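You operate a simulated robot arm through the tools that you are given. There is no shell and no other tool.

The job below is to be done with a simulated robot arm. You get a single attempt, and the scene is never put back.

JOB
Wash the clogged die clear in the wash tank.
Fine: die in the basket, basket in the tank, lid shut, then three pump strokes. Set down upright: grey enamelling die.
Where things are to end (x, y in the base frame): wash basket within 30 mm of [390, -600].

It is judged by the outcome, as a careful person would: the job done as asked, and still so three seconds after it is handed in. It fails if anything else is knocked over, pushed out of place, dropped, spilled or broken. A push-on lid holds only when it is set on centred and level and pressed home; a screw cap is set on level and turned clockwise until tight.

ROBOT AND FRAMES
A 7-joint arm with a two-finger parallel gripper, fixed in place. Base frame: the origin is at the foot of the arm, x ahead of it, y to its left, z up; the work surface is at about z = 820. Readings come in mm, rad, newtons and seconds.
With the tool pointing down near the work surface it reaches from about 360 to 860 mm from the base axis. Its first joint turns from -2.897 to 2.897 rad. Payload 3.43 kg.
The TCP is the grasp point between the finger pads, 34 mm short of the fingertips. In the tool frame z runs along the fingers and y along their closing line. Largest opening 128 mm; finger width 24, thickness 12; the body of the gripper, 48 by 130 mm, starts 96 mm behind the TCP.
Orientation is that of the tool frame in the base frame, as a unit quaternion [x, y, z, w]. With the fingers straight down and closing along the base's y, the tool's x points along the base's -x, its y along +y and its z along -z.

CONTROLS
- The arm moves only by the tool arm_command. Its argument "motion" is a list of rows, each a list of 7 numbers: the shift along the tool's x, y, z in units of 500 mm (1.0 is 500 mm), then the turn, a rotation vector about the tool's x, y, z in units of 180 degrees (1.0 is 180 degrees), then the opening, from 0 (shut) to 1 (fully open). In form: [[dx, dy, dz, rx, ry, rz, grip], ...]. A call has 1 to 20 rows; each row is the pose to reach, as a shift and turn from the pose commanded when the call began, along the tool's axes at that moment. A call with a number of a shift or a turn outside -1 to 1 is refused whole. Rows are played at 5 a second. More than 50 mm and 0.15 rad between two rows, or a gripper value outside its range, and nothing of the call is played. A pose out of reach is approached as far as the arm can. The call stops where the force on the tool passes 40 N (or 10 N more than at its start, if that is more) or the arm is blocked; 0.2 s more then pass. The fingers move at their own pace (about 153 mm/s each) and stop on an object; they squeeze with about 21 N. The grip force told is the motor's: it shows also when the fingers shut on nothing. Time passes only in rows, and 0.2 s behind the last, so rows that repeat a pose let the fingers close. The reply holds the time, the measured pose of the TCP, the force on the tool along the base axes, the opening and the grip force, in the units named above and with some noise, with the torque about the TCP (base axes, N m) and any sound that the robot's microphone picked up.
- Cameras (640 x 400 px; columns grow to the right, rows downward): "scene" is fixed at [399.1, -650.9, 1634.5]; the picture's right is [0.78, -0.63, 0.00], its down [-0.63, -0.77, -0.08] and it looks along [0.05, 0.06, -1.00] (base axes); focal length 367 px, centre (320, 200). "wrist" rides on the gripper at [76, -11, -160] in the tool frame; the picture's right is [0.15, 0.99, 0.00], its down [-0.88, 0.13, -0.46] and it looks along [-0.45, 0.07, 0.89] (tool axes); focal length 234 px, centre (320, 200). There is no depth. A picture from a camera that has moved, and an enlarged one, comes with that camera's place and axes in the base frame and with its lens.
- capture(camera): a new picture of that camera. No time passes.
- inspect(camera, box): a new picture of the part [left, top, right, bottom] of that camera's present view, enlarged. No time passes.
- job_done(): hands the job in; it is judged then, once.

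Places have to be worked out from the pictures, the camera data and where the tool is seen. Open the gripper and draw the arm clear of the work before you hand the job in, unless the task says otherwise.

The tools are called after "Emit:" by a JSON object that holds its "op" and its "data". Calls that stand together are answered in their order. arm_command: Moves the arm, as the interface text tells. Its arguments: {"type":"object","properties":{"motion":{"type":"array","items":{"type":"array","items":{"type":"number"}}}},"required":["motion"]} The other tools are called the same way: capture (camera) takes a picture; inspect (camera, box) takes an enlarged picture of a part of a camera's view; job_done () hands the job in.

At the start:

```text
t: 0.0
tcp_pos: [288.3, -562.2, 1245.8]
orientation: [-0.001, 1.0, 0.0, 0.0]
force: [0.4, 0.7, 0.0]
moment: [-0.01, 0.0, 0.02]
grip_width: 128.1
gripper_force: 0.0
```

scene: 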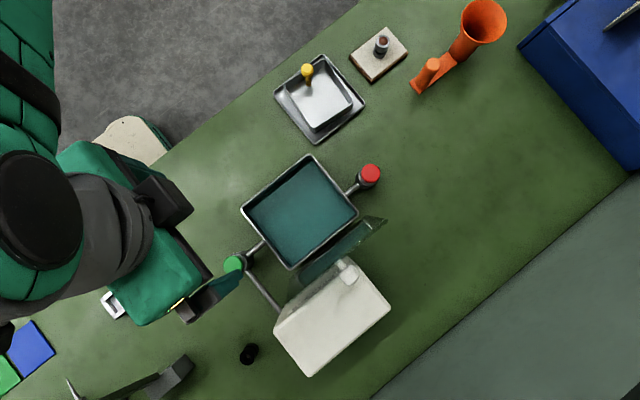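
wrist: 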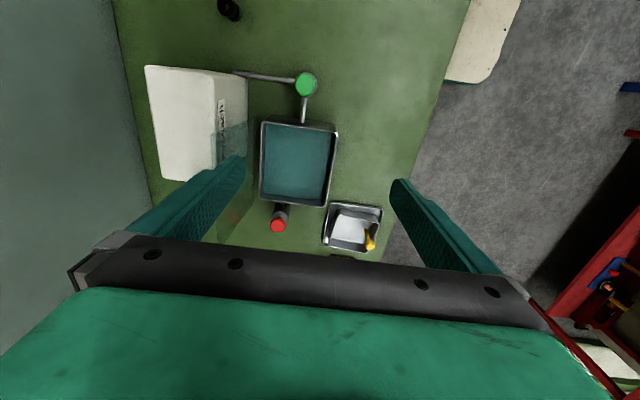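

I'll begin by looking closely at the scene: the tank, the basket, and the die on its little board, before moving anything.

Emit:
{"op": "inspect", "data": {"camera": "scene", "box": [260, 10, 440, 150]}}

Emit:
{"op": "inspect", "data": {"camera": "scene", "box": [210, 140, 410, 280]}}

Emit:
{"op": "inspect", "data": {"camera": "scene", "box": [220, 210, 420, 390]}}

Emit:
{"op": "inspect", "data": {"camera": "wrist", "box": [120, 50, 420, 260]}}

```text
2.86 times, centred on (350, 80) of scene
camera zoom: at [399.1, -650.9, 1634.5], right [0.78, -0.63, 0.0], down [-0.63, -0.77, -0.08], along [0.05, 0.06, -1.0], focal length 1048 px, centre (234, 543)
```

zoom: 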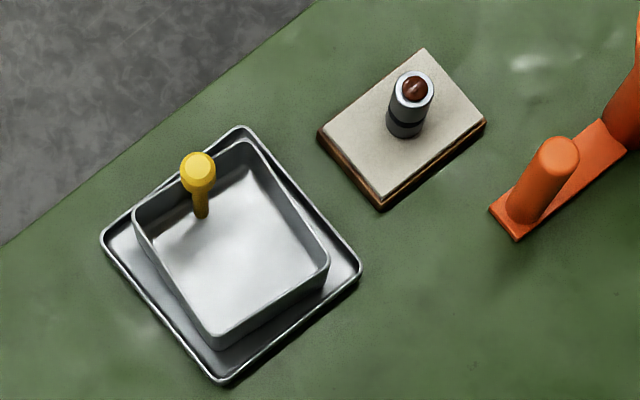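

```text
2.86 times, centred on (310, 210) of scene
camera zoom: at [399.1, -650.9, 1634.5], right [0.78, -0.63, 0.0], down [-0.63, -0.77, -0.08], along [0.05, 0.06, -1.0], focal length 1048 px, centre (349, 171)
```

zoom: 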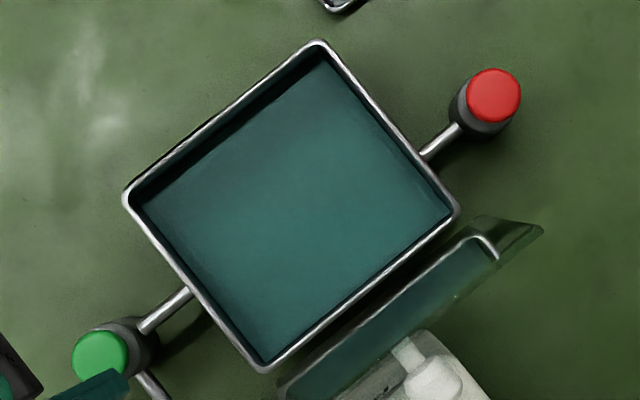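

```text
2.22 times, centred on (320, 300) of scene
camera zoom: at [399.1, -650.9, 1634.5], right [0.78, -0.63, 0.0], down [-0.63, -0.77, -0.08], along [0.05, 0.06, -1.0], focal length 816 px, centre (320, -22)
```

zoom: 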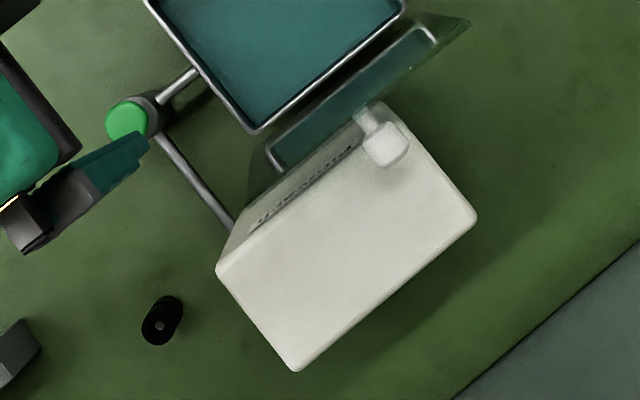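

```text
1.90 times, centred on (270, 155) of wrist
camera zoom: at [212.5, -573.9, 1406.1], right [-0.15, 0.99, 0.0], down [0.88, 0.13, 0.46], along [0.45, 0.07, -0.89], focal length 446 px, centre (415, 286)
```

zoom: 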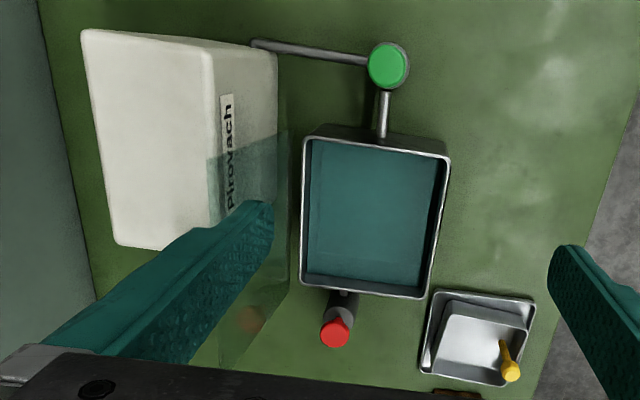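

The die with the brownish clog stands on a board near [750, -430], the basket with the yellow handle sits in a tray near [586, -424], and the tank is centred near [390, -600]. I'll bring the wrist camera nearer the basket and die, at a safe height, for a second viewpoint.

Emit:
{"op": "arm_command", "data": {"motion": [[-0.055, 0.035, 0.056, 0, 0, 0, 1], [-0.11, 0.07, 0.112, 0, 0, 0, 1], [-0.165, 0.105, 0.168, 0, 0, 0, 1], [-0.22, 0.14, 0.224, 0, 0, 0, 1], [-0.275, 0.175, 0.28, 0, 0, 0, 1], [-0.33, 0.21, 0.336, 0, 0, 0, 1], [-0.384, 0.244, 0.392, 0, 0, 0, 1]]}}

Emit:
{"op": "capture", "data": {"camera": "wrist"}}

Emit:
{"op": "capture", "data": {"camera": "scene"}}

```text
t: 1.6
tcp_pos: [480.0, -439.6, 1049.3]
orientation: [0.0, 1.0, 0.0, -0.002]
force: [0.0, 0.0, -0.1]
moment: [0.03, -0.05, 0.0]
grip_width: 127.8
gripper_force: 0.0
```

```text
taken
camera wrist: at [403.7, -450.2, 1210.3], right [-0.15, 0.99, 0.0], down [0.88, 0.13, 0.46], along [0.45, 0.07, -0.89], focal length 234 px, centre (320, 200)
```

wrist: 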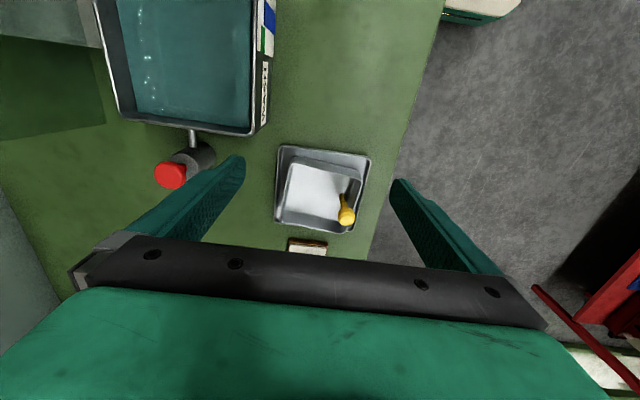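

```text
taken
```

scene: 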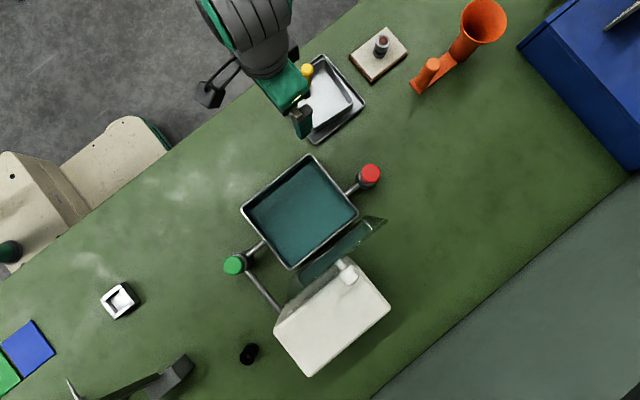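

The tank has labels on its side; I'll enlarge them and the basket, then look at the tank from other sides.

Emit:
{"op": "inspect", "data": {"camera": "wrist", "box": [90, 0, 290, 200]}}

Emit:
{"op": "inspect", "data": {"camera": "wrist", "box": [260, 130, 390, 260]}}

Emit:
{"op": "inspect", "data": {"camera": "scene", "box": [210, 140, 410, 280]}}

```text
2.00 times, centred on (190, 100) of wrist
camera zoom: at [403.7, -450.2, 1210.3], right [-0.15, 0.99, 0.0], down [0.88, 0.13, 0.46], along [0.45, 0.07, -0.89], focal length 468 px, centre (580, 400)
```

zoom: 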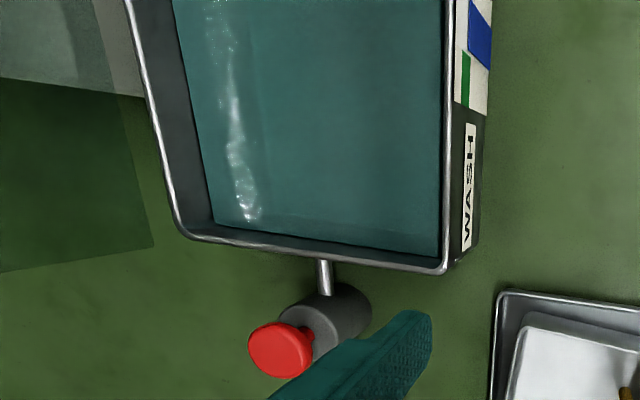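

```text
3.08 times, centred on (325, 195) of wrist
camera zoom: at [403.7, -450.2, 1210.3], right [-0.15, 0.99, 0.0], down [0.88, 0.13, 0.46], along [0.45, 0.07, -0.89], focal length 720 px, centre (305, 215)
```

zoom: 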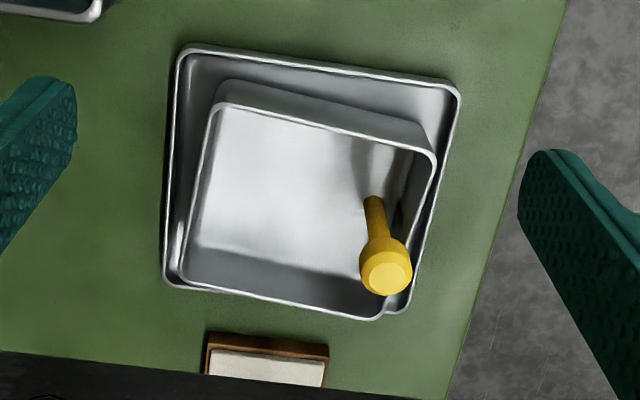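

```text
2.86 times, centred on (310, 210) of scene
camera zoom: at [399.1, -650.9, 1634.5], right [0.78, -0.63, 0.0], down [-0.63, -0.77, -0.08], along [0.05, 0.06, -1.0], focal length 1048 px, centre (349, 171)
```

zoom: 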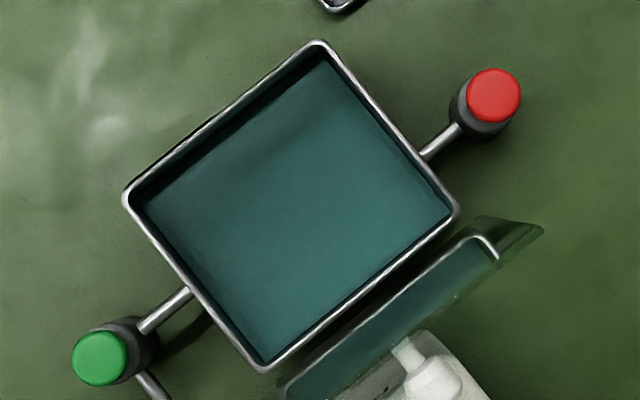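

The basket is clear to see with its yellow post handle at one corner, and the tank carries a "WASH" label and a coloured label on its +y side. I'll turn the wrist so the camera looks towards -y and read that label.

Emit:
{"op": "arm_command", "data": {"motion": [[0.011, 0.007, 0, 0, 0, 0.045, 1], [0.022, 0.014, 0, 0, 0, 0.09, 1], [0.033, 0.021, 0, 0, 0, 0.135, 1], [0.044, 0.028, 0, 0, 0, 0.18, 1], [0.055, 0.035, 0, 0, 0, 0.225, 1], [0.066, 0.042, 0, 0, 0, 0.27, 1], [0.077, 0.049, 0, 0, 0, 0.315, 1], [0.088, 0.056, 0, 0, 0, 0.36, 1], [0.099, 0.063, 0, 0, 0, 0.405, 1], [0.11, 0.07, 0, 0, 0, 0.45, 1], [0.12, 0.08, 0, 0, 0, 0.495, 1], [0.12, 0.08, 0, 0, 0, 0.5, 1]]}}

Emit:
{"op": "capture", "data": {"camera": "wrist"}}

```text
t: 4.2
tcp_pos: [420.1, -400.3, 1050.3]
orientation: [0.708, 0.706, 0.0, -0.001]
force: [0.1, 0.2, 0.6]
moment: [0.01, 0.01, 0.01]
grip_width: 128.3
gripper_force: 0.1
```

```text
taken
camera wrist: at [409.0, -324.5, 1210.3], right [0.99, 0.15, 0.0], down [0.13, -0.88, 0.46], along [0.07, -0.45, -0.89], focal length 234 px, centre (320, 200)
```

wrist: 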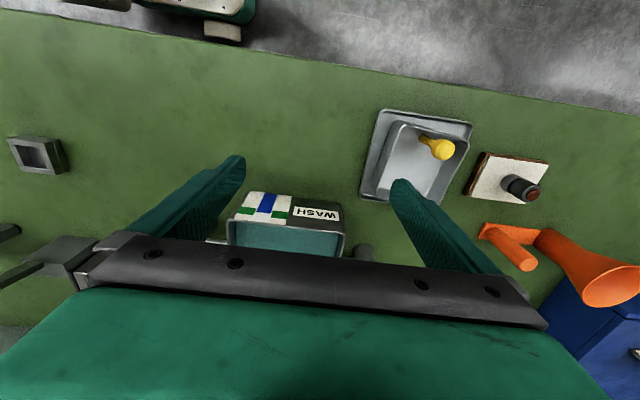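

From here the label and the die with its board are both visible; I'll enlarge both.

Emit:
{"op": "inspect", "data": {"camera": "wrist", "box": [210, 170, 370, 260]}}

Emit:
{"op": "inspect", "data": {"camera": "wrist", "box": [340, 90, 640, 310]}}

Emit:
{"op": "inspect", "data": {"camera": "scene", "box": [0, 260, 220, 400]}}

```text
4.00 times, centred on (290, 215) of wrist
camera zoom: at [409.0, -324.5, 1210.3], right [0.99, 0.15, 0.0], down [0.13, -0.88, 0.46], along [0.07, -0.45, -0.89], focal length 937 px, centre (440, 140)
```

zoom: 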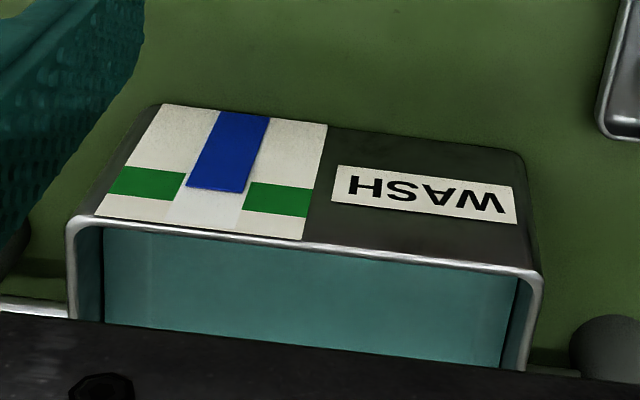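

```text
1.82 times, centred on (490, 200) of wrist
camera zoom: at [409.0, -324.5, 1210.3], right [0.99, 0.15, 0.0], down [0.13, -0.88, 0.46], along [0.07, -0.45, -0.89], focal length 426 px, centre (11, 200)
```

zoom: 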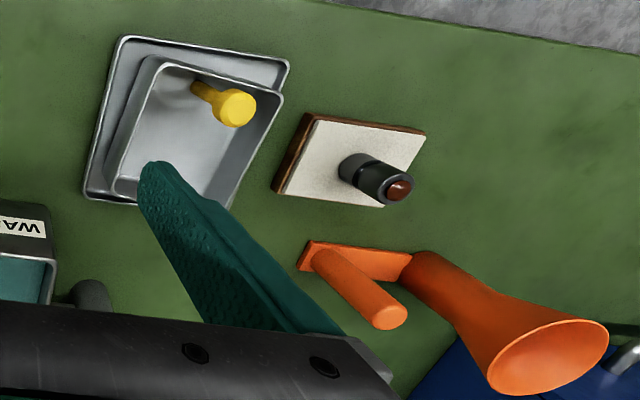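

```text
2.86 times, centred on (110, 330) of scene
camera zoom: at [399.1, -650.9, 1634.5], right [0.78, -0.63, 0.0], down [-0.63, -0.77, -0.08], along [0.05, 0.06, -1.0], focal length 1048 px, centre (920, -171)
```

zoom: 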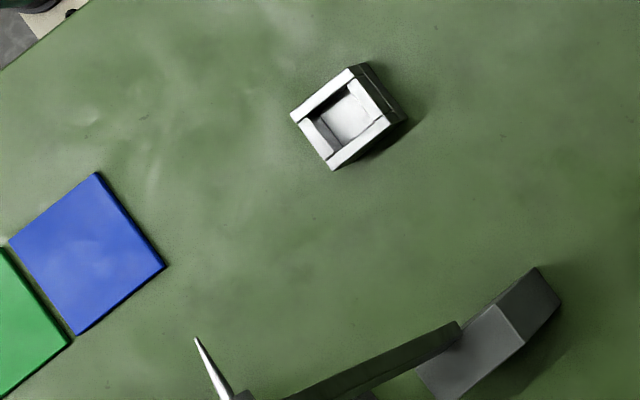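

The die stands upright on the board, with a dark collar around its lower part and the clogged bore on top. I'll tilt the camera lower to see the tank, pumps, lid and the white box from the +y side.

Emit:
{"op": "arm_command", "data": {"motion": [[0.035, -0.01, 0.01, 0, -0.042, 0, 1], [0.07, -0.02, 0.02, 0, -0.084, 0, 1], [0.105, -0.03, 0.03, 0, -0.126, 0, 1], [0.14, -0.04, 0.04, 0, -0.167, 0, 1]]}}

Emit:
{"op": "capture", "data": {"camera": "wrist"}}

Emit:
{"op": "inspect", "data": {"camera": "wrist", "box": [170, 60, 470, 250]}}

```text
t: 5.2
tcp_pos: [399.9, -329.4, 1030.0]
orientation: [0.683, 0.683, -0.184, 0.185]
force: [0.3, -0.1, -0.1]
moment: [0.02, -0.02, -0.03]
grip_width: 128.0
gripper_force: 0.0
```

```text
taken
camera wrist: at [389.1, -184.0, 1130.6], right [0.99, 0.13, -0.07], down [0.13, -0.53, 0.84], along [0.07, -0.84, -0.54], focal length 234 px, centre (320, 200)
```

wrist: 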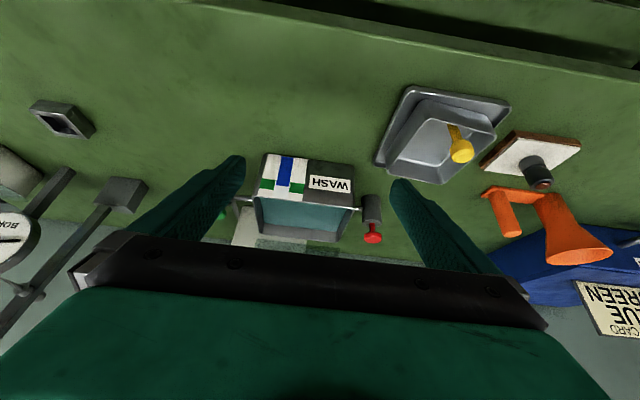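

```text
2.11 times, centred on (320, 155) of wrist
camera zoom: at [389.1, -184.0, 1130.6], right [0.99, 0.13, -0.07], down [0.13, -0.53, 0.84], along [0.07, -0.84, -0.54], focal length 493 px, centre (320, 295)
```

zoom: 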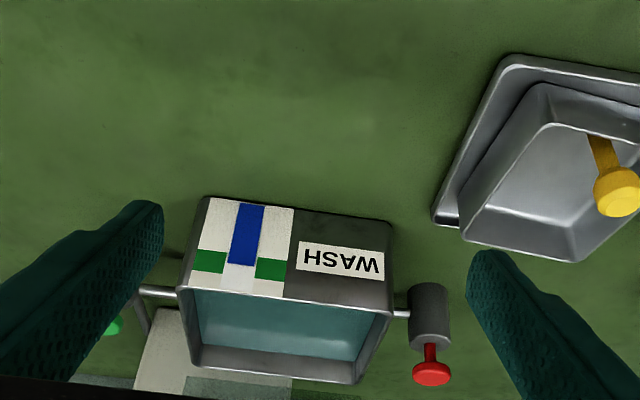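

A sign is on the blue box to the right ("BLUE ... CARD ... GREEN"). I'll turn the camera towards it to read it, since it could say something about the wash procedure.

Emit:
{"op": "arm_command", "data": {"motion": [[-0.009, 0.007, -0.002, -0.0227, 0, -0.0393, 1], [-0.018, 0.014, -0.005, -0.0453, 0, -0.0786, 1], [-0.027, 0.02, -0.007, -0.068, 0, -0.1179, 1], [-0.036, 0.027, -0.01, -0.0907, 0, -0.1571, 1], [-0.045, 0.034, -0.012, -0.1133, 0, -0.1964, 1], [-0.055, 0.04, -0.015, -0.136, 0, -0.2357, 1]]}}

Emit:
{"op": "arm_command", "data": {"motion": [[0, 0, 0, 0, -0.04, 0, 1], [0, 0, 0, 0, -0.08, 0, 1], [0, 0, 0, 0, -0.12, 0, 1]]}}

Emit:
{"op": "capture", "data": {"camera": "wrist"}}

```text
t: 6.6
tcp_pos: [420.9, -350.3, 1050.7]
orientation: [0.337, 0.905, -0.092, 0.243]
force: [-0.1, 0.7, -0.4]
moment: [0.0, 0.02, -0.02]
grip_width: 127.9
gripper_force: 0.0
```

```text
t: 7.4
tcp_pos: [425.3, -356.4, 1049.3]
orientation: [0.315, 0.843, -0.153, 0.408]
force: [-0.1, -0.3, -0.5]
moment: [0.04, 0.03, -0.01]
grip_width: 128.0
gripper_force: 0.0
out of reach, approached as far as the arm can: row 3
```

```text
taken
camera wrist: at [288.0, -251.6, 1090.1], right [0.58, 0.81, -0.12], down [0.23, -0.03, 0.97], along [0.78, -0.59, -0.2], focal length 234 px, centre (320, 200)
```

wrist: 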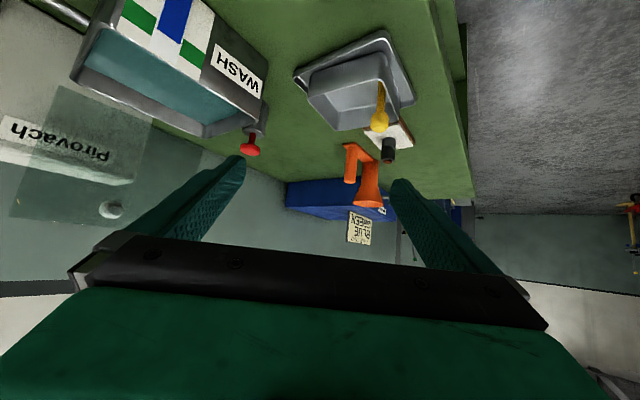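

The sign is visible between the fingers now; I'll enlarge it along with the tank and its labels.

Emit:
{"op": "inspect", "data": {"camera": "wrist", "box": [335, 205, 385, 250]}}

Emit:
{"op": "inspect", "data": {"camera": "wrist", "box": [0, 0, 290, 240]}}

Emit:
{"op": "inspect", "data": {"camera": "wrist", "box": [280, 20, 480, 220]}}

```text
8.89 times, centred on (360, 228) of wrist
camera zoom: at [288.0, -251.6, 1090.1], right [0.58, 0.81, -0.12], down [0.23, -0.03, 0.97], along [0.78, -0.59, -0.2], focal length 2082 px, centre (-36, -44)
```

zoom: 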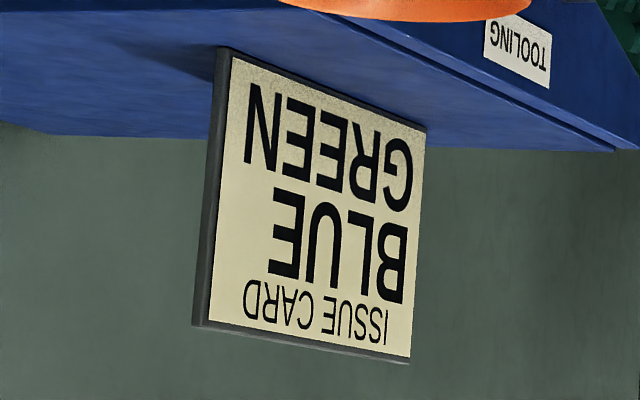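

```text
1.67 times, centred on (145, 120) of wrist
camera zoom: at [288.0, -251.6, 1090.1], right [0.58, 0.81, -0.12], down [0.23, -0.03, 0.97], along [0.78, -0.59, -0.2], focal length 390 px, centre (612, 333)
```

zoom: 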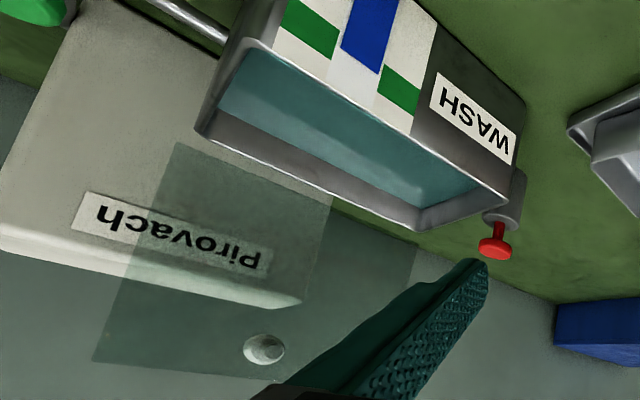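

```text
2.00 times, centred on (380, 120) of wrist
camera zoom: at [288.0, -251.6, 1090.1], right [0.58, 0.81, -0.12], down [0.23, -0.03, 0.97], along [0.78, -0.59, -0.2], focal length 468 px, centre (200, 360)
```

zoom: 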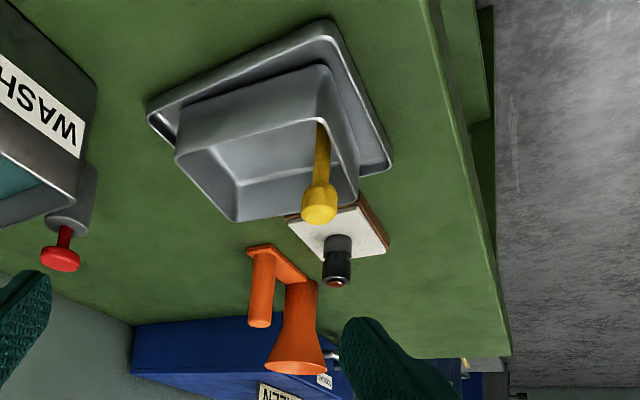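

The sign reads "ISSUE CARD: BLUE, GREEN", which concerns the enamel colours and not the wash. I'll un-tilt the wrist and then go over to look at the pumps and the lid up close.

Emit:
{"op": "arm_command", "data": {"motion": [[0, 0, 0, 0, 0.04, 0, 1], [0, 0, 0, 0, 0.08, 0, 1], [0, 0, 0, 0, 0.12, 0, 1]]}}

```text
t: 8.2
tcp_pos: [425.7, -357.1, 1049.4]
orientation: [0.339, 0.904, -0.092, 0.242]
force: [0.5, 0.2, -0.6]
moment: [-0.04, 0.03, 0.0]
grip_width: 128.1
gripper_force: 0.1
```

The reached pose is the new reference, good. Next I move over towards [200, -640, 1050] with the camera looking along +x, to see the green pump, the hinge side of the lid and the white box from the side.

Emit:
{"op": "arm_command", "data": {"motion": [[-0.0033, -0.0905, 0.0019, -0.0142, 0, -0.0247, 1], [-0.0066, -0.1809, 0.0038, -0.0285, 0, -0.0493, 1], [-0.0098, -0.2714, 0.0056, -0.0427, 0, -0.074, 1], [-0.0131, -0.3618, 0.0075, -0.057, 0, -0.0987, 1], [-0.0164, -0.4523, 0.0094, -0.0712, 0, -0.1233, 1], [-0.0197, -0.5427, 0.0113, -0.0854, 0, -0.148, 1], [-0.0229, -0.6332, 0.0131, -0.0997, 0, -0.1726, 1], [-0.0262, -0.7236, 0.015, -0.1139, 0, -0.1973, 1]]}}

Emit:
{"op": "capture", "data": {"camera": "wrist"}}

Emit:
{"op": "inspect", "data": {"camera": "wrist", "box": [120, 0, 460, 250]}}

```text
t: 10.0
tcp_pos: [201.1, -639.3, 1050.2]
orientation: [-0.001, 0.966, 0.0, 0.259]
force: [1.1, 0.7, -0.1]
moment: [-0.07, 0.09, -0.01]
grip_width: 127.9
gripper_force: 0.1
```

```text
taken
camera wrist: at [54.6, -650.8, 1152.0], right [-0.13, 0.99, -0.07], down [0.53, 0.13, 0.83], along [0.84, 0.07, -0.55], focal length 234 px, centre (320, 200)
```

wrist: 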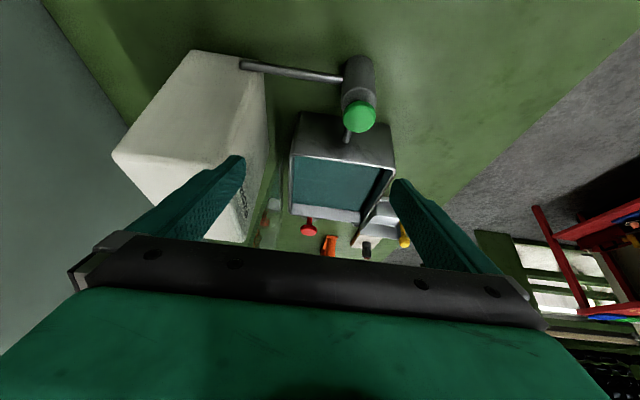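

```text
1.60 times, centred on (290, 125) of wrist
camera zoom: at [54.6, -650.8, 1152.0], right [-0.13, 0.99, -0.07], down [0.53, 0.13, 0.83], along [0.84, 0.07, -0.55], focal length 375 px, centre (368, 320)
```

zoom: 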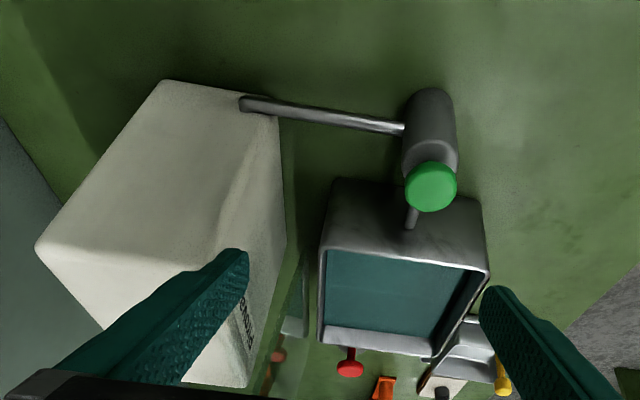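

The green pump is piped both to the tank and to the white "Pirovach" box, while the red one is piped only to the tank. I'll enlarge the pump heads and the far-left items in the scene view for any further markings.

Emit:
{"op": "inspect", "data": {"camera": "scene", "box": [340, 150, 400, 210]}}

Emit:
{"op": "inspect", "data": {"camera": "scene", "box": [205, 235, 285, 315]}}

Emit:
{"op": "inspect", "data": {"camera": "scene", "box": [0, 300, 270, 400]}}

Emit:
{"op": "inspect", "data": {"camera": "scene", "box": [260, 200, 400, 320]}}

Emit:
{"op": "inspect", "data": {"camera": "wrist", "box": [240, 180, 430, 260]}}

```text
6.67 times, centred on (370, 180) of scene
camera zoom: at [399.1, -650.9, 1634.5], right [0.78, -0.63, 0.0], down [-0.63, -0.77, -0.08], along [0.05, 0.06, -1.0], focal length 2447 px, centre (-13, 333)
```

zoom: 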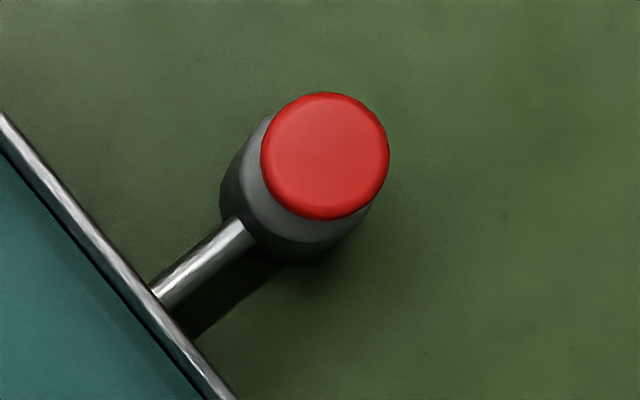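

```text
5.00 times, centred on (245, 275) of scene
camera zoom: at [399.1, -650.9, 1634.5], right [0.78, -0.63, 0.0], down [-0.63, -0.77, -0.08], along [0.05, 0.06, -1.0], focal length 1835 px, centre (695, -175)
```

zoom: 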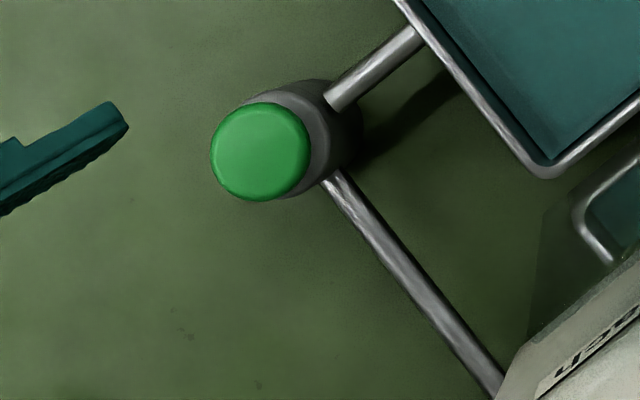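

```text
2.37 times, centred on (135, 350) of scene
camera zoom: at [399.1, -650.9, 1634.5], right [0.78, -0.63, 0.0], down [-0.63, -0.77, -0.08], along [0.05, 0.06, -1.0], focal length 870 px, centre (758, -156)
```

zoom: 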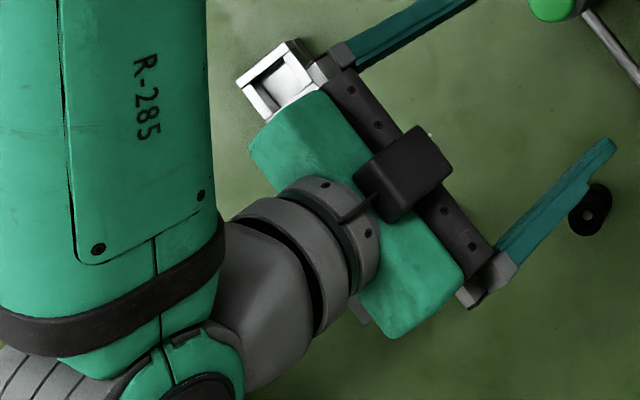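

```text
3.33 times, centred on (330, 260) of scene
camera zoom: at [399.1, -650.9, 1634.5], right [0.78, -0.63, 0.0], down [-0.63, -0.77, -0.08], along [0.05, 0.06, -1.0], focal length 1223 px, centre (287, 0)
```

zoom: 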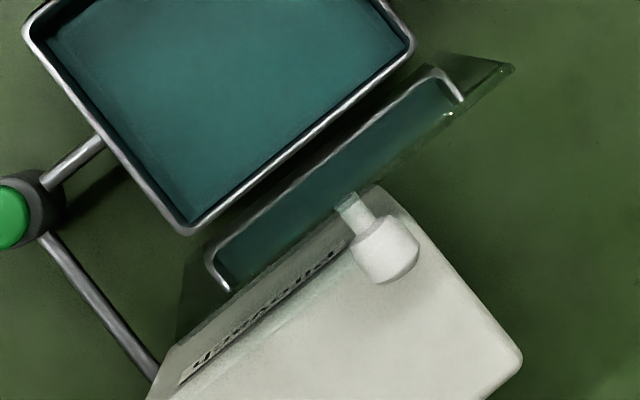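

```text
3.37 times, centred on (335, 220) of wrist
camera zoom: at [54.6, -650.8, 1152.0], right [-0.13, 0.99, -0.07], down [0.53, 0.13, 0.83], along [0.84, 0.07, -0.55], focal length 789 px, centre (270, 133)
```

zoom: 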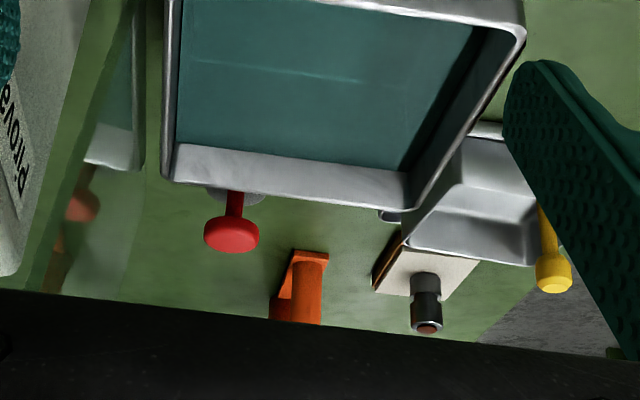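

No labels on the pumps from here. I'll back off up and over towards +y, then look at the red pump and lid from the +x/+y side with the wrist turned.

Emit:
{"op": "arm_command", "data": {"motion": [[-0.0543, 0.0636, -0.0148, 0, 0, 0, 1], [-0.1086, 0.1272, -0.0297, 0, 0, 0, 1], [-0.1628, 0.1908, -0.0445, 0, 0, 0, 1], [-0.2171, 0.2544, -0.0594, 0, 0, 0, 1], [-0.2714, 0.318, -0.0742, 0, 0, 0, 1]]}}

Emit:
{"op": "arm_command", "data": {"motion": [[-0.0229, -0.0047, 0.0309, 0.0221, 0, 0.0382, 1], [-0.0458, -0.0094, 0.0618, 0.0441, 0, 0.0764, 1], [-0.0688, -0.0141, 0.0927, 0.0662, 0, 0.1146, 1], [-0.0917, -0.0188, 0.1236, 0.0882, 0, 0.1528, 1], [-0.1146, -0.0235, 0.1545, 0.1103, 0, 0.191, 1], [-0.1375, -0.0282, 0.1854, 0.1324, 0, 0.2292, 1], [-0.1604, -0.0329, 0.2163, 0.1544, 0, 0.2674, 1], [-0.1833, -0.0376, 0.2472, 0.1765, 0, 0.3056, 1], [-0.2063, -0.0424, 0.278, 0.1985, 0, 0.3439, 1], [-0.2292, -0.0471, 0.3089, 0.2206, 0, 0.3821, 1], [-0.2521, -0.0518, 0.3398, 0.2426, 0, 0.4203, 1], [-0.275, -0.0565, 0.3707, 0.2647, 0, 0.4585, 1], [-0.2979, -0.0612, 0.4016, 0.2868, 0, 0.4967, 1], [-0.3208, -0.0659, 0.4325, 0.3088, 0, 0.5349, 1], [-0.3438, -0.0706, 0.4634, 0.3309, 0, 0.5731, 1], [-0.3667, -0.0753, 0.4943, 0.3529, 0, 0.6113, 1], [-0.3896, -0.08, 0.5252, 0.375, 0, 0.6495, 1]]}}

Emit:
{"op": "capture", "data": {"camera": "wrist"}}

```text
t: 11.2
tcp_pos: [301.4, -478.6, 1149.9]
orientation: [-0.001, 0.966, 0.001, 0.259]
force: [0.3, -0.7, -0.3]
moment: [0.04, -0.04, 0.03]
grip_width: 128.1
gripper_force: 0.2
```

```text
t: 14.8
tcp_pos: [494.1, -506.1, 1063.9]
orientation: [0.667, 0.699, -0.179, 0.186]
force: [1.2, 0.4, 1.3]
moment: [-0.01, 0.01, -0.02]
grip_width: 127.9
gripper_force: 0.1
out of reach, approached as far as the arm can: row 12, 13, 14, 15, 16, 17
```

```text
taken
camera wrist: at [475.7, -360.6, 1165.4], right [0.98, 0.17, -0.07], down [0.16, -0.53, 0.84], along [0.11, -0.83, -0.54], focal length 234 px, centre (320, 200)
```

wrist: 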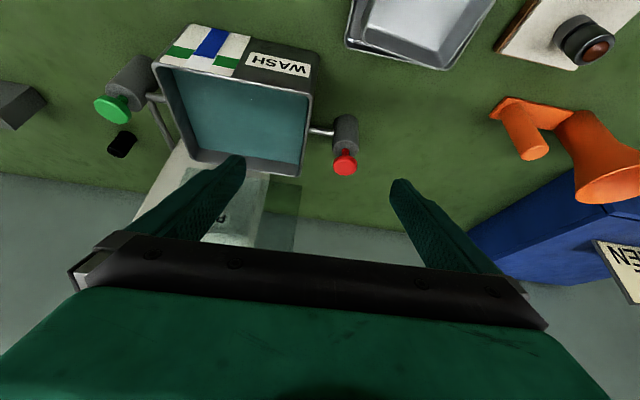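

The wrist's turn is limited to about 90° here, but this view shows both pumps, lid, die and board well. I'll enlarge the parts.

Emit:
{"op": "inspect", "data": {"camera": "wrist", "box": [80, 10, 380, 260]}}

Emit:
{"op": "inspect", "data": {"camera": "wrist", "box": [480, 0, 640, 110]}}

Emit:
{"op": "inspect", "data": {"camera": "wrist", "box": [80, 40, 180, 170]}}

Emit:
{"op": "inspect", "data": {"camera": "wrist", "box": [170, 140, 320, 250]}}

```text
1.60 times, centred on (230, 135) of wrist
camera zoom: at [475.7, -360.6, 1165.4], right [0.98, 0.17, -0.07], down [0.16, -0.53, 0.84], along [0.11, -0.83, -0.54], focal length 375 px, centre (464, 304)
```

zoom: 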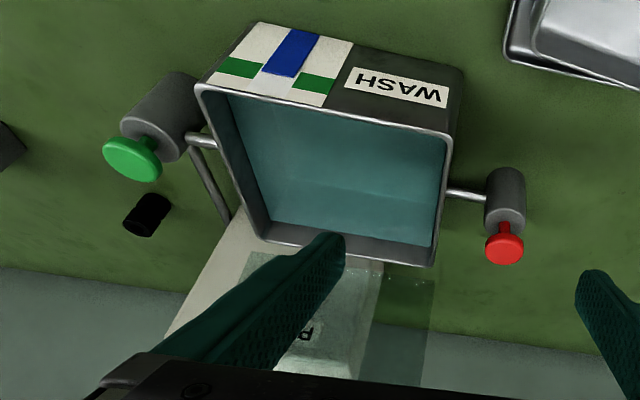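

```text
3.64 times, centred on (560, 55) of wrist
camera zoom: at [475.7, -360.6, 1165.4], right [0.98, 0.17, -0.07], down [0.16, -0.53, 0.84], along [0.11, -0.83, -0.54], focal length 852 px, centre (-553, 727)
```

zoom: 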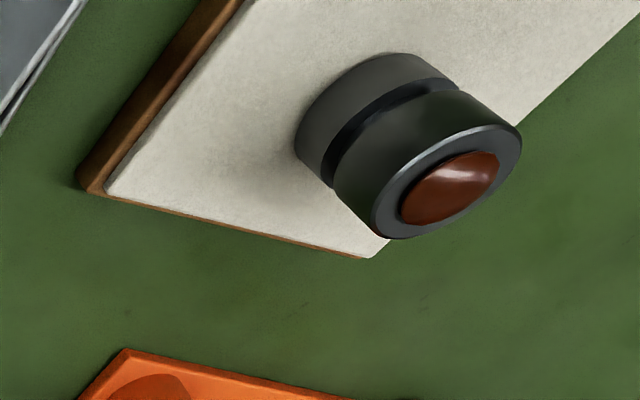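

```text
3.08 times, centred on (130, 105) of wrist
camera zoom: at [475.7, -360.6, 1165.4], right [0.98, 0.17, -0.07], down [0.16, -0.53, 0.84], along [0.11, -0.83, -0.54], focal length 720 px, centre (905, 492)
```

zoom: 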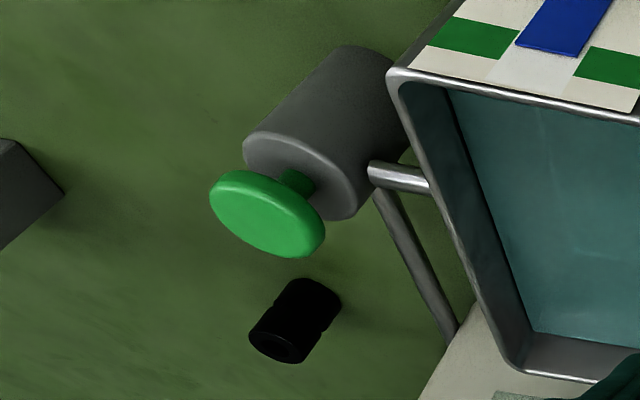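

```text
3.64 times, centred on (245, 195) of wrist
camera zoom: at [475.7, -360.6, 1165.4], right [0.98, 0.17, -0.07], down [0.16, -0.53, 0.84], along [0.11, -0.83, -0.54], focal length 852 px, centre (593, 218)
```

zoom: 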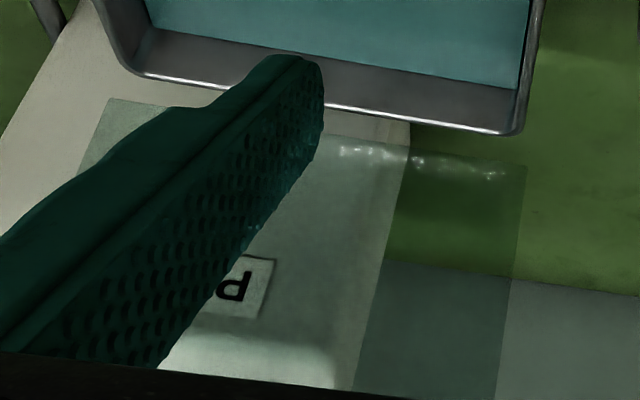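

Scene geometry so far: tank rim is at z≈921 and spans x 305–475, y −675…−524; the lid is hinged along y≈−687 and stands almost upright to z≈1097. The die axis is near [748, −429] with its top at z≈896. I'll swing the wrist back and hover in front of the die for a closer look.

Emit:
{"op": "arm_command", "data": {"motion": [[0.0167, 0.0272, 0.0038, -0.022, 0, -0.0382, 1], [0.0334, 0.0543, 0.0076, -0.0441, 0, -0.0764, 1], [0.0501, 0.0815, 0.0114, -0.0661, 0, -0.1145, 1], [0.0668, 0.1087, 0.0152, -0.0882, 0, -0.1527, 1], [0.0835, 0.1358, 0.019, -0.1102, 0, -0.1909, 1], [0.1001, 0.163, 0.0228, -0.1323, 0, -0.2291, 1], [0.1168, 0.1901, 0.0266, -0.1543, 0, -0.2673, 1], [0.1335, 0.2173, 0.0304, -0.1764, 0, -0.3055, 1], [0.1502, 0.2445, 0.0342, -0.1984, 0, -0.3436, 1], [0.1669, 0.2716, 0.038, -0.2205, 0, -0.3818, 1], [0.1836, 0.2988, 0.0418, -0.2425, 0, -0.42, 1]]}}

Emit:
{"op": "arm_command", "data": {"motion": [[0, 0, 0, 0, 0.028, 0, 1], [0, 0, 0, 0, 0.0556, 0, 1]]}}

Emit:
{"op": "capture", "data": {"camera": "wrist"}}

```text
t: 17.2
tcp_pos: [643.9, -433.4, 998.4]
orientation: [-0.001, 0.966, -0.001, 0.259]
force: [0.1, 0.7, -0.1]
moment: [-0.02, -0.03, -0.02]
grip_width: 128.1
gripper_force: 0.0
```

```text
t: 17.8
tcp_pos: [642.6, -433.6, 999.5]
orientation: [0.0, 0.985, 0.0, 0.173]
force: [-0.4, -0.1, -0.5]
moment: [0.0, 0.0, 0.02]
grip_width: 127.8
gripper_force: 0.0
```

```text
taken
camera wrist: at [518.2, -444.3, 1123.8], right [-0.14, 0.99, -0.05], down [0.67, 0.13, 0.73], along [0.73, 0.07, -0.68], focal length 234 px, centre (320, 200)
```

wrist: 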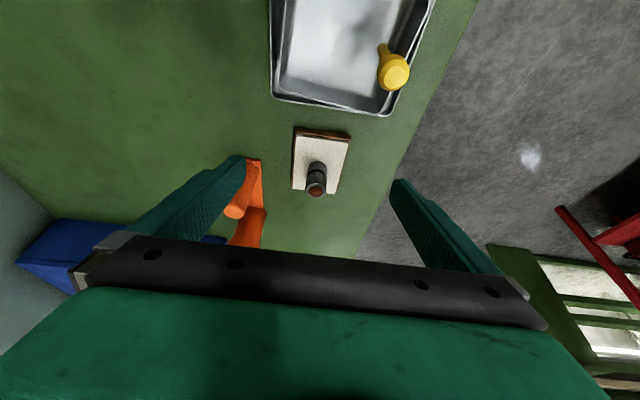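

Good view of the die on its board; I'll enlarge it here and in the scene camera to fix its position.

Emit:
{"op": "inspect", "data": {"camera": "wrist", "box": [280, 115, 360, 215]}}

Emit:
{"op": "inspect", "data": {"camera": "scene", "box": [345, 20, 415, 90]}}

Emit:
{"op": "inspect", "data": {"camera": "wrist", "box": [250, 0, 450, 130]}}

```text
4.00 times, centred on (320, 165) of wrist
camera zoom: at [518.2, -444.3, 1123.8], right [-0.14, 0.99, -0.05], down [0.67, 0.13, 0.73], along [0.73, 0.07, -0.68], focal length 937 px, centre (320, 340)
```

zoom: 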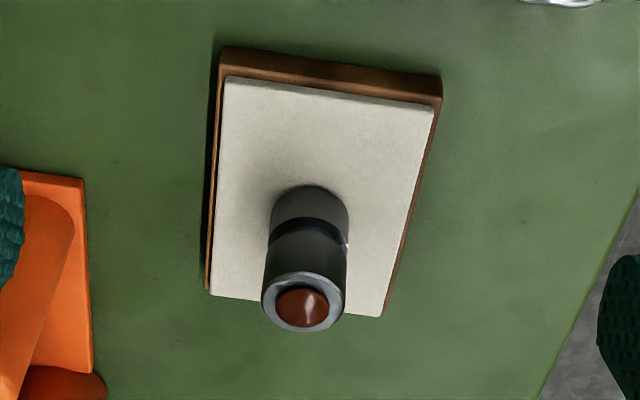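

```text
5.71 times, centred on (380, 55) of scene
camera zoom: at [399.1, -650.9, 1634.5], right [0.78, -0.63, 0.0], down [-0.63, -0.77, -0.08], along [0.05, 0.06, -1.0], focal length 2097 px, centre (-23, 1029)
```

zoom: 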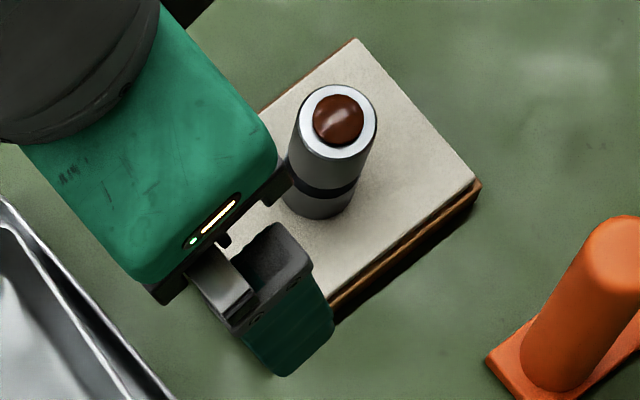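

```text
3.08 times, centred on (350, 65) of wrist
camera zoom: at [518.2, -444.3, 1123.8], right [-0.14, 0.99, -0.05], down [0.67, 0.13, 0.73], along [0.73, 0.07, -0.68], focal length 720 px, centre (228, 615)
```

zoom: 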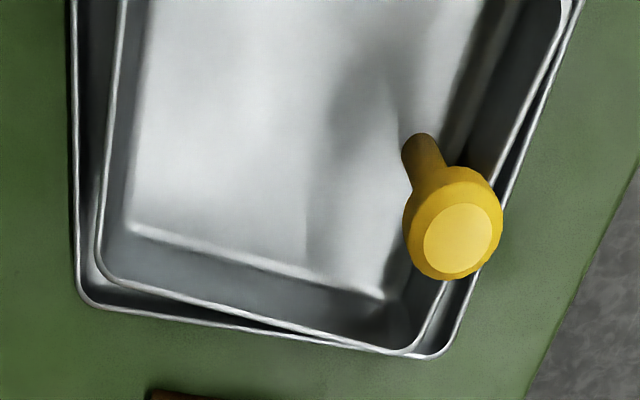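

Triangulating from both cameras: the die axis is at about [751, −429], base z≈842 on the board, top z≈890, diameter ≈30 mm. I'll go to a pre-grasp point 80 mm back along the 20°-tilted tool axis with the fingers opened to about 70 mm.

Emit:
{"op": "arm_command", "data": {"motion": [[-0.029, 0.0023, 0.032, 0, 0, 0, 0.55], [-0.058, 0.0046, 0.064, 0, 0, 0, 0.55], [-0.087, 0.0069, 0.096, 0, 0, 0, 0.55], [-0.1152, 0.0092, 0.1282, 0, 0, 0, 0.55], [-0.1152, 0.0092, 0.1282, 0, 0, 0, 0.55]]}}

Emit:
{"op": "capture", "data": {"camera": "wrist"}}

Emit:
{"op": "inspect", "data": {"camera": "scene", "box": [345, 20, 415, 90]}}

```text
t: 19.0
tcp_pos: [719.7, -428.9, 958.4]
orientation: [0.0, 0.985, -0.001, 0.174]
force: [0.7, -0.7, 0.5]
moment: [-0.01, 0.01, 0.0]
grip_width: 70.7
gripper_force: 0.0
```

```text
taken
camera wrist: at [594.4, -440.0, 1083.5], right [-0.14, 0.99, -0.05], down [0.67, 0.13, 0.73], along [0.73, 0.07, -0.68], focal length 234 px, centre (320, 200)
```

wrist: 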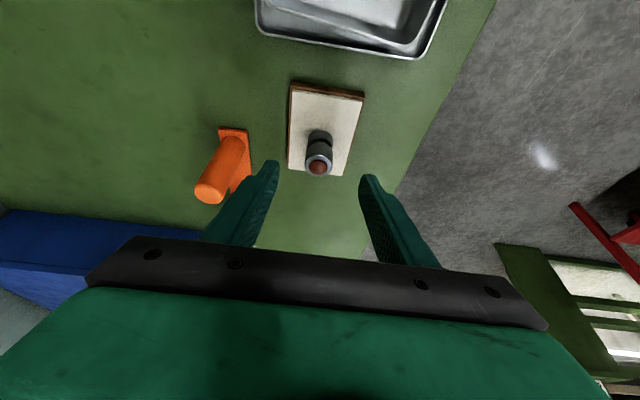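

```text
5.71 times, centred on (380, 55) of scene
camera zoom: at [399.1, -650.9, 1634.5], right [0.78, -0.63, 0.0], down [-0.63, -0.77, -0.08], along [0.05, 0.06, -1.0], focal length 2097 px, centre (-23, 1029)
```

zoom: 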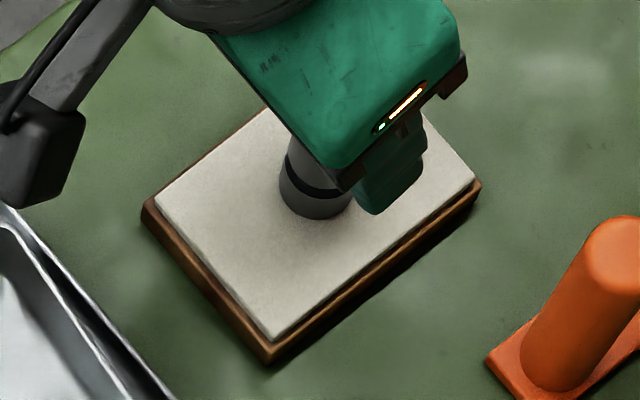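

The fingers straddle the die's line. I'll enlarge the wrist view for a refined die position before advancing.

Emit:
{"op": "inspect", "data": {"camera": "wrist", "box": [260, 70, 400, 190]}}

```text
3.33 times, centred on (330, 130) of wrist
camera zoom: at [594.4, -440.0, 1083.5], right [-0.14, 0.99, -0.05], down [0.67, 0.13, 0.73], along [0.73, 0.07, -0.68], focal length 781 px, centre (287, 433)
```

zoom: 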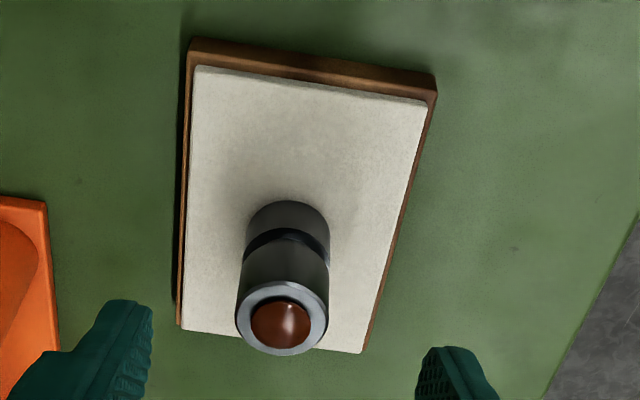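

Refined die position: about [749, −429.5], top z≈891. I advance along the tool axis to put the TCP near [744.5, −429.5, 884.5] and then close on the die.

Emit:
{"op": "arm_command", "data": {"motion": [[0.0008, -0.0002, 0.03, 0, 0, 0, 0.55], [0.0016, -0.0005, 0.06, 0, 0, 0, 0.55], [0.0024, -0.0008, 0.09, 0, 0, 0, 0.55], [0.0032, -0.001, 0.12, 0, 0, 0, 0.55], [0.004, -0.0012, 0.14, 0, 0, 0, 0.55], [0.004, -0.0012, 0.1558, 0, 0, 0, 0.55], [0.004, -0.0012, 0.1558, 0, 0, 0, 0.55]]}}

Emit:
{"op": "capture", "data": {"camera": "wrist"}}

Emit:
{"op": "inspect", "data": {"camera": "wrist", "box": [220, 70, 420, 230]}}

```text
t: 20.6
tcp_pos: [744.7, -429.2, 884.2]
orientation: [0.0, 0.985, 0.0, 0.173]
force: [-0.4, 0.6, -0.5]
moment: [0.01, 0.01, -0.02]
grip_width: 70.4
gripper_force: 0.0
```

```text
taken
camera wrist: at [618.5, -439.7, 1010.2], right [-0.14, 0.99, -0.05], down [0.67, 0.13, 0.73], along [0.73, 0.07, -0.68], focal length 234 px, centre (320, 200)
```

wrist: 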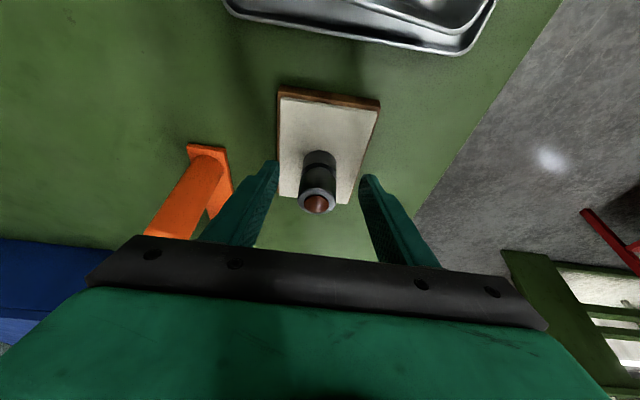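

```text
2.50 times, centred on (320, 150) of wrist
camera zoom: at [618.5, -439.7, 1010.2], right [-0.14, 0.99, -0.05], down [0.67, 0.13, 0.73], along [0.73, 0.07, -0.68], focal length 585 px, centre (320, 325)
```

zoom: 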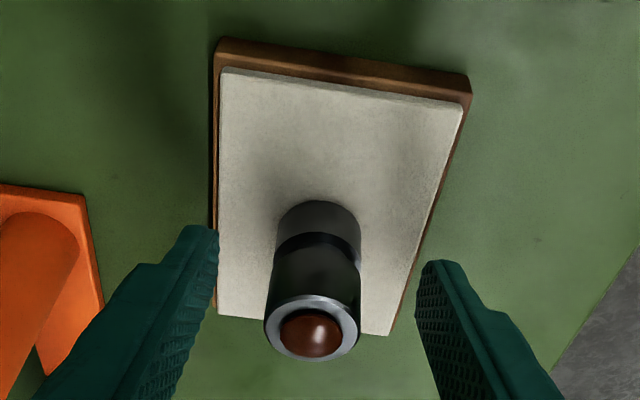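

The die is centred between the pads. Closing the gripper on it.

Emit:
{"op": "arm_command", "data": {"motion": [[0, 0, 0, 0, 0, 0, 0.4], [0, 0, 0, 0, 0, 0, 0.3], [0, 0, 0, 0, 0, 0, 0.2], [0, 0, 0, 0, 0, 0, 0.1], [0, 0, 0, 0, 0, 0, 0.1]]}}

Emit:
{"op": "inspect", "data": {"camera": "wrist", "box": [220, 70, 420, 230]}}

```text
t: 21.8
tcp_pos: [745.3, -428.8, 886.4]
orientation: [0.0, 0.985, -0.001, 0.174]
force: [0.0, 0.0, 1.2]
moment: [0.06, 0.03, 0.01]
grip_width: 29.1
gripper_force: 20.7
```

```text
2.50 times, centred on (320, 150) of wrist
camera zoom: at [618.4, -439.7, 1010.5], right [-0.14, 0.99, -0.05], down [0.67, 0.13, 0.73], along [0.73, 0.07, -0.68], focal length 585 px, centre (320, 325)
```

zoom: 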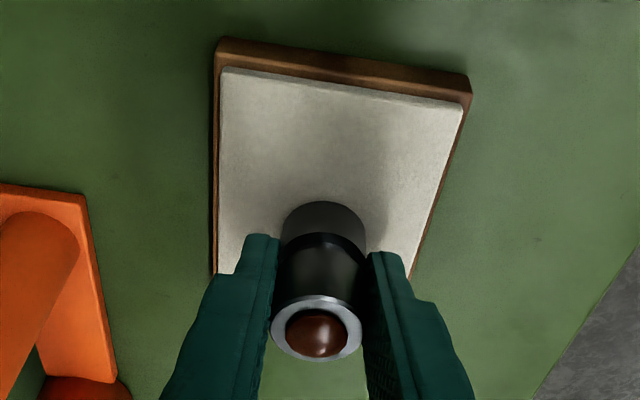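

The grip reads 29 mm and 20.7 N, so the die is held. I lift straight up, gently at first.

Emit:
{"op": "arm_command", "data": {"motion": [[-0.0068, 0, -0.0188, 0, 0, 0, 0.1], [-0.0137, 0, -0.0376, 0, 0, 0, 0.1], [-0.0274, 0, -0.0752, 0, 0, 0, 0.1], [-0.041, 0, -0.1128, 0, 0, 0, 0.1], [-0.0547, 0, -0.1504, 0, 0, 0, 0.1], [-0.0684, 0, -0.188, 0, 0, 0, 0.1]]}}

Emit:
{"op": "capture", "data": {"camera": "wrist"}}

Emit:
{"op": "capture", "data": {"camera": "scene"}}

```text
t: 23.2
tcp_pos: [744.9, -428.6, 984.3]
orientation: [0.001, 0.985, 0.0, 0.173]
force: [0.1, -0.6, -1.0]
moment: [0.03, 0.01, 0.01]
grip_width: 28.4
gripper_force: 20.7
```

```text
taken
camera wrist: at [619.0, -439.7, 1109.5], right [-0.14, 0.99, -0.05], down [0.67, 0.13, 0.73], along [0.73, 0.07, -0.68], focal length 234 px, centre (320, 200)
```

wrist: 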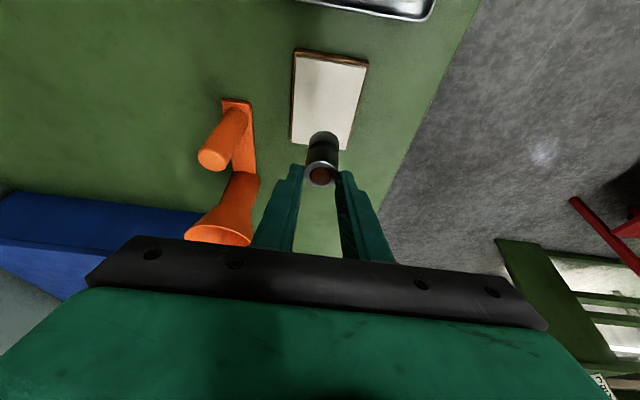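

```text
taken
```

scene: 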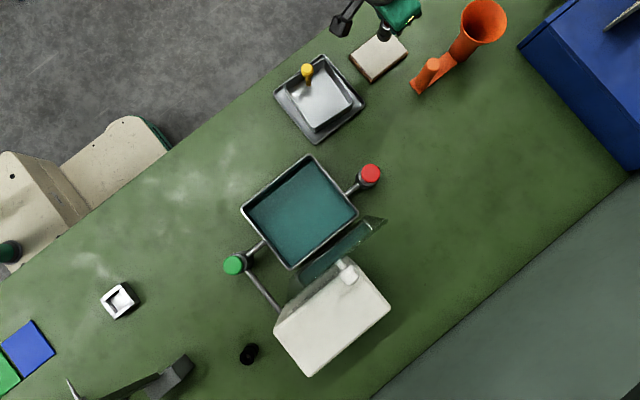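

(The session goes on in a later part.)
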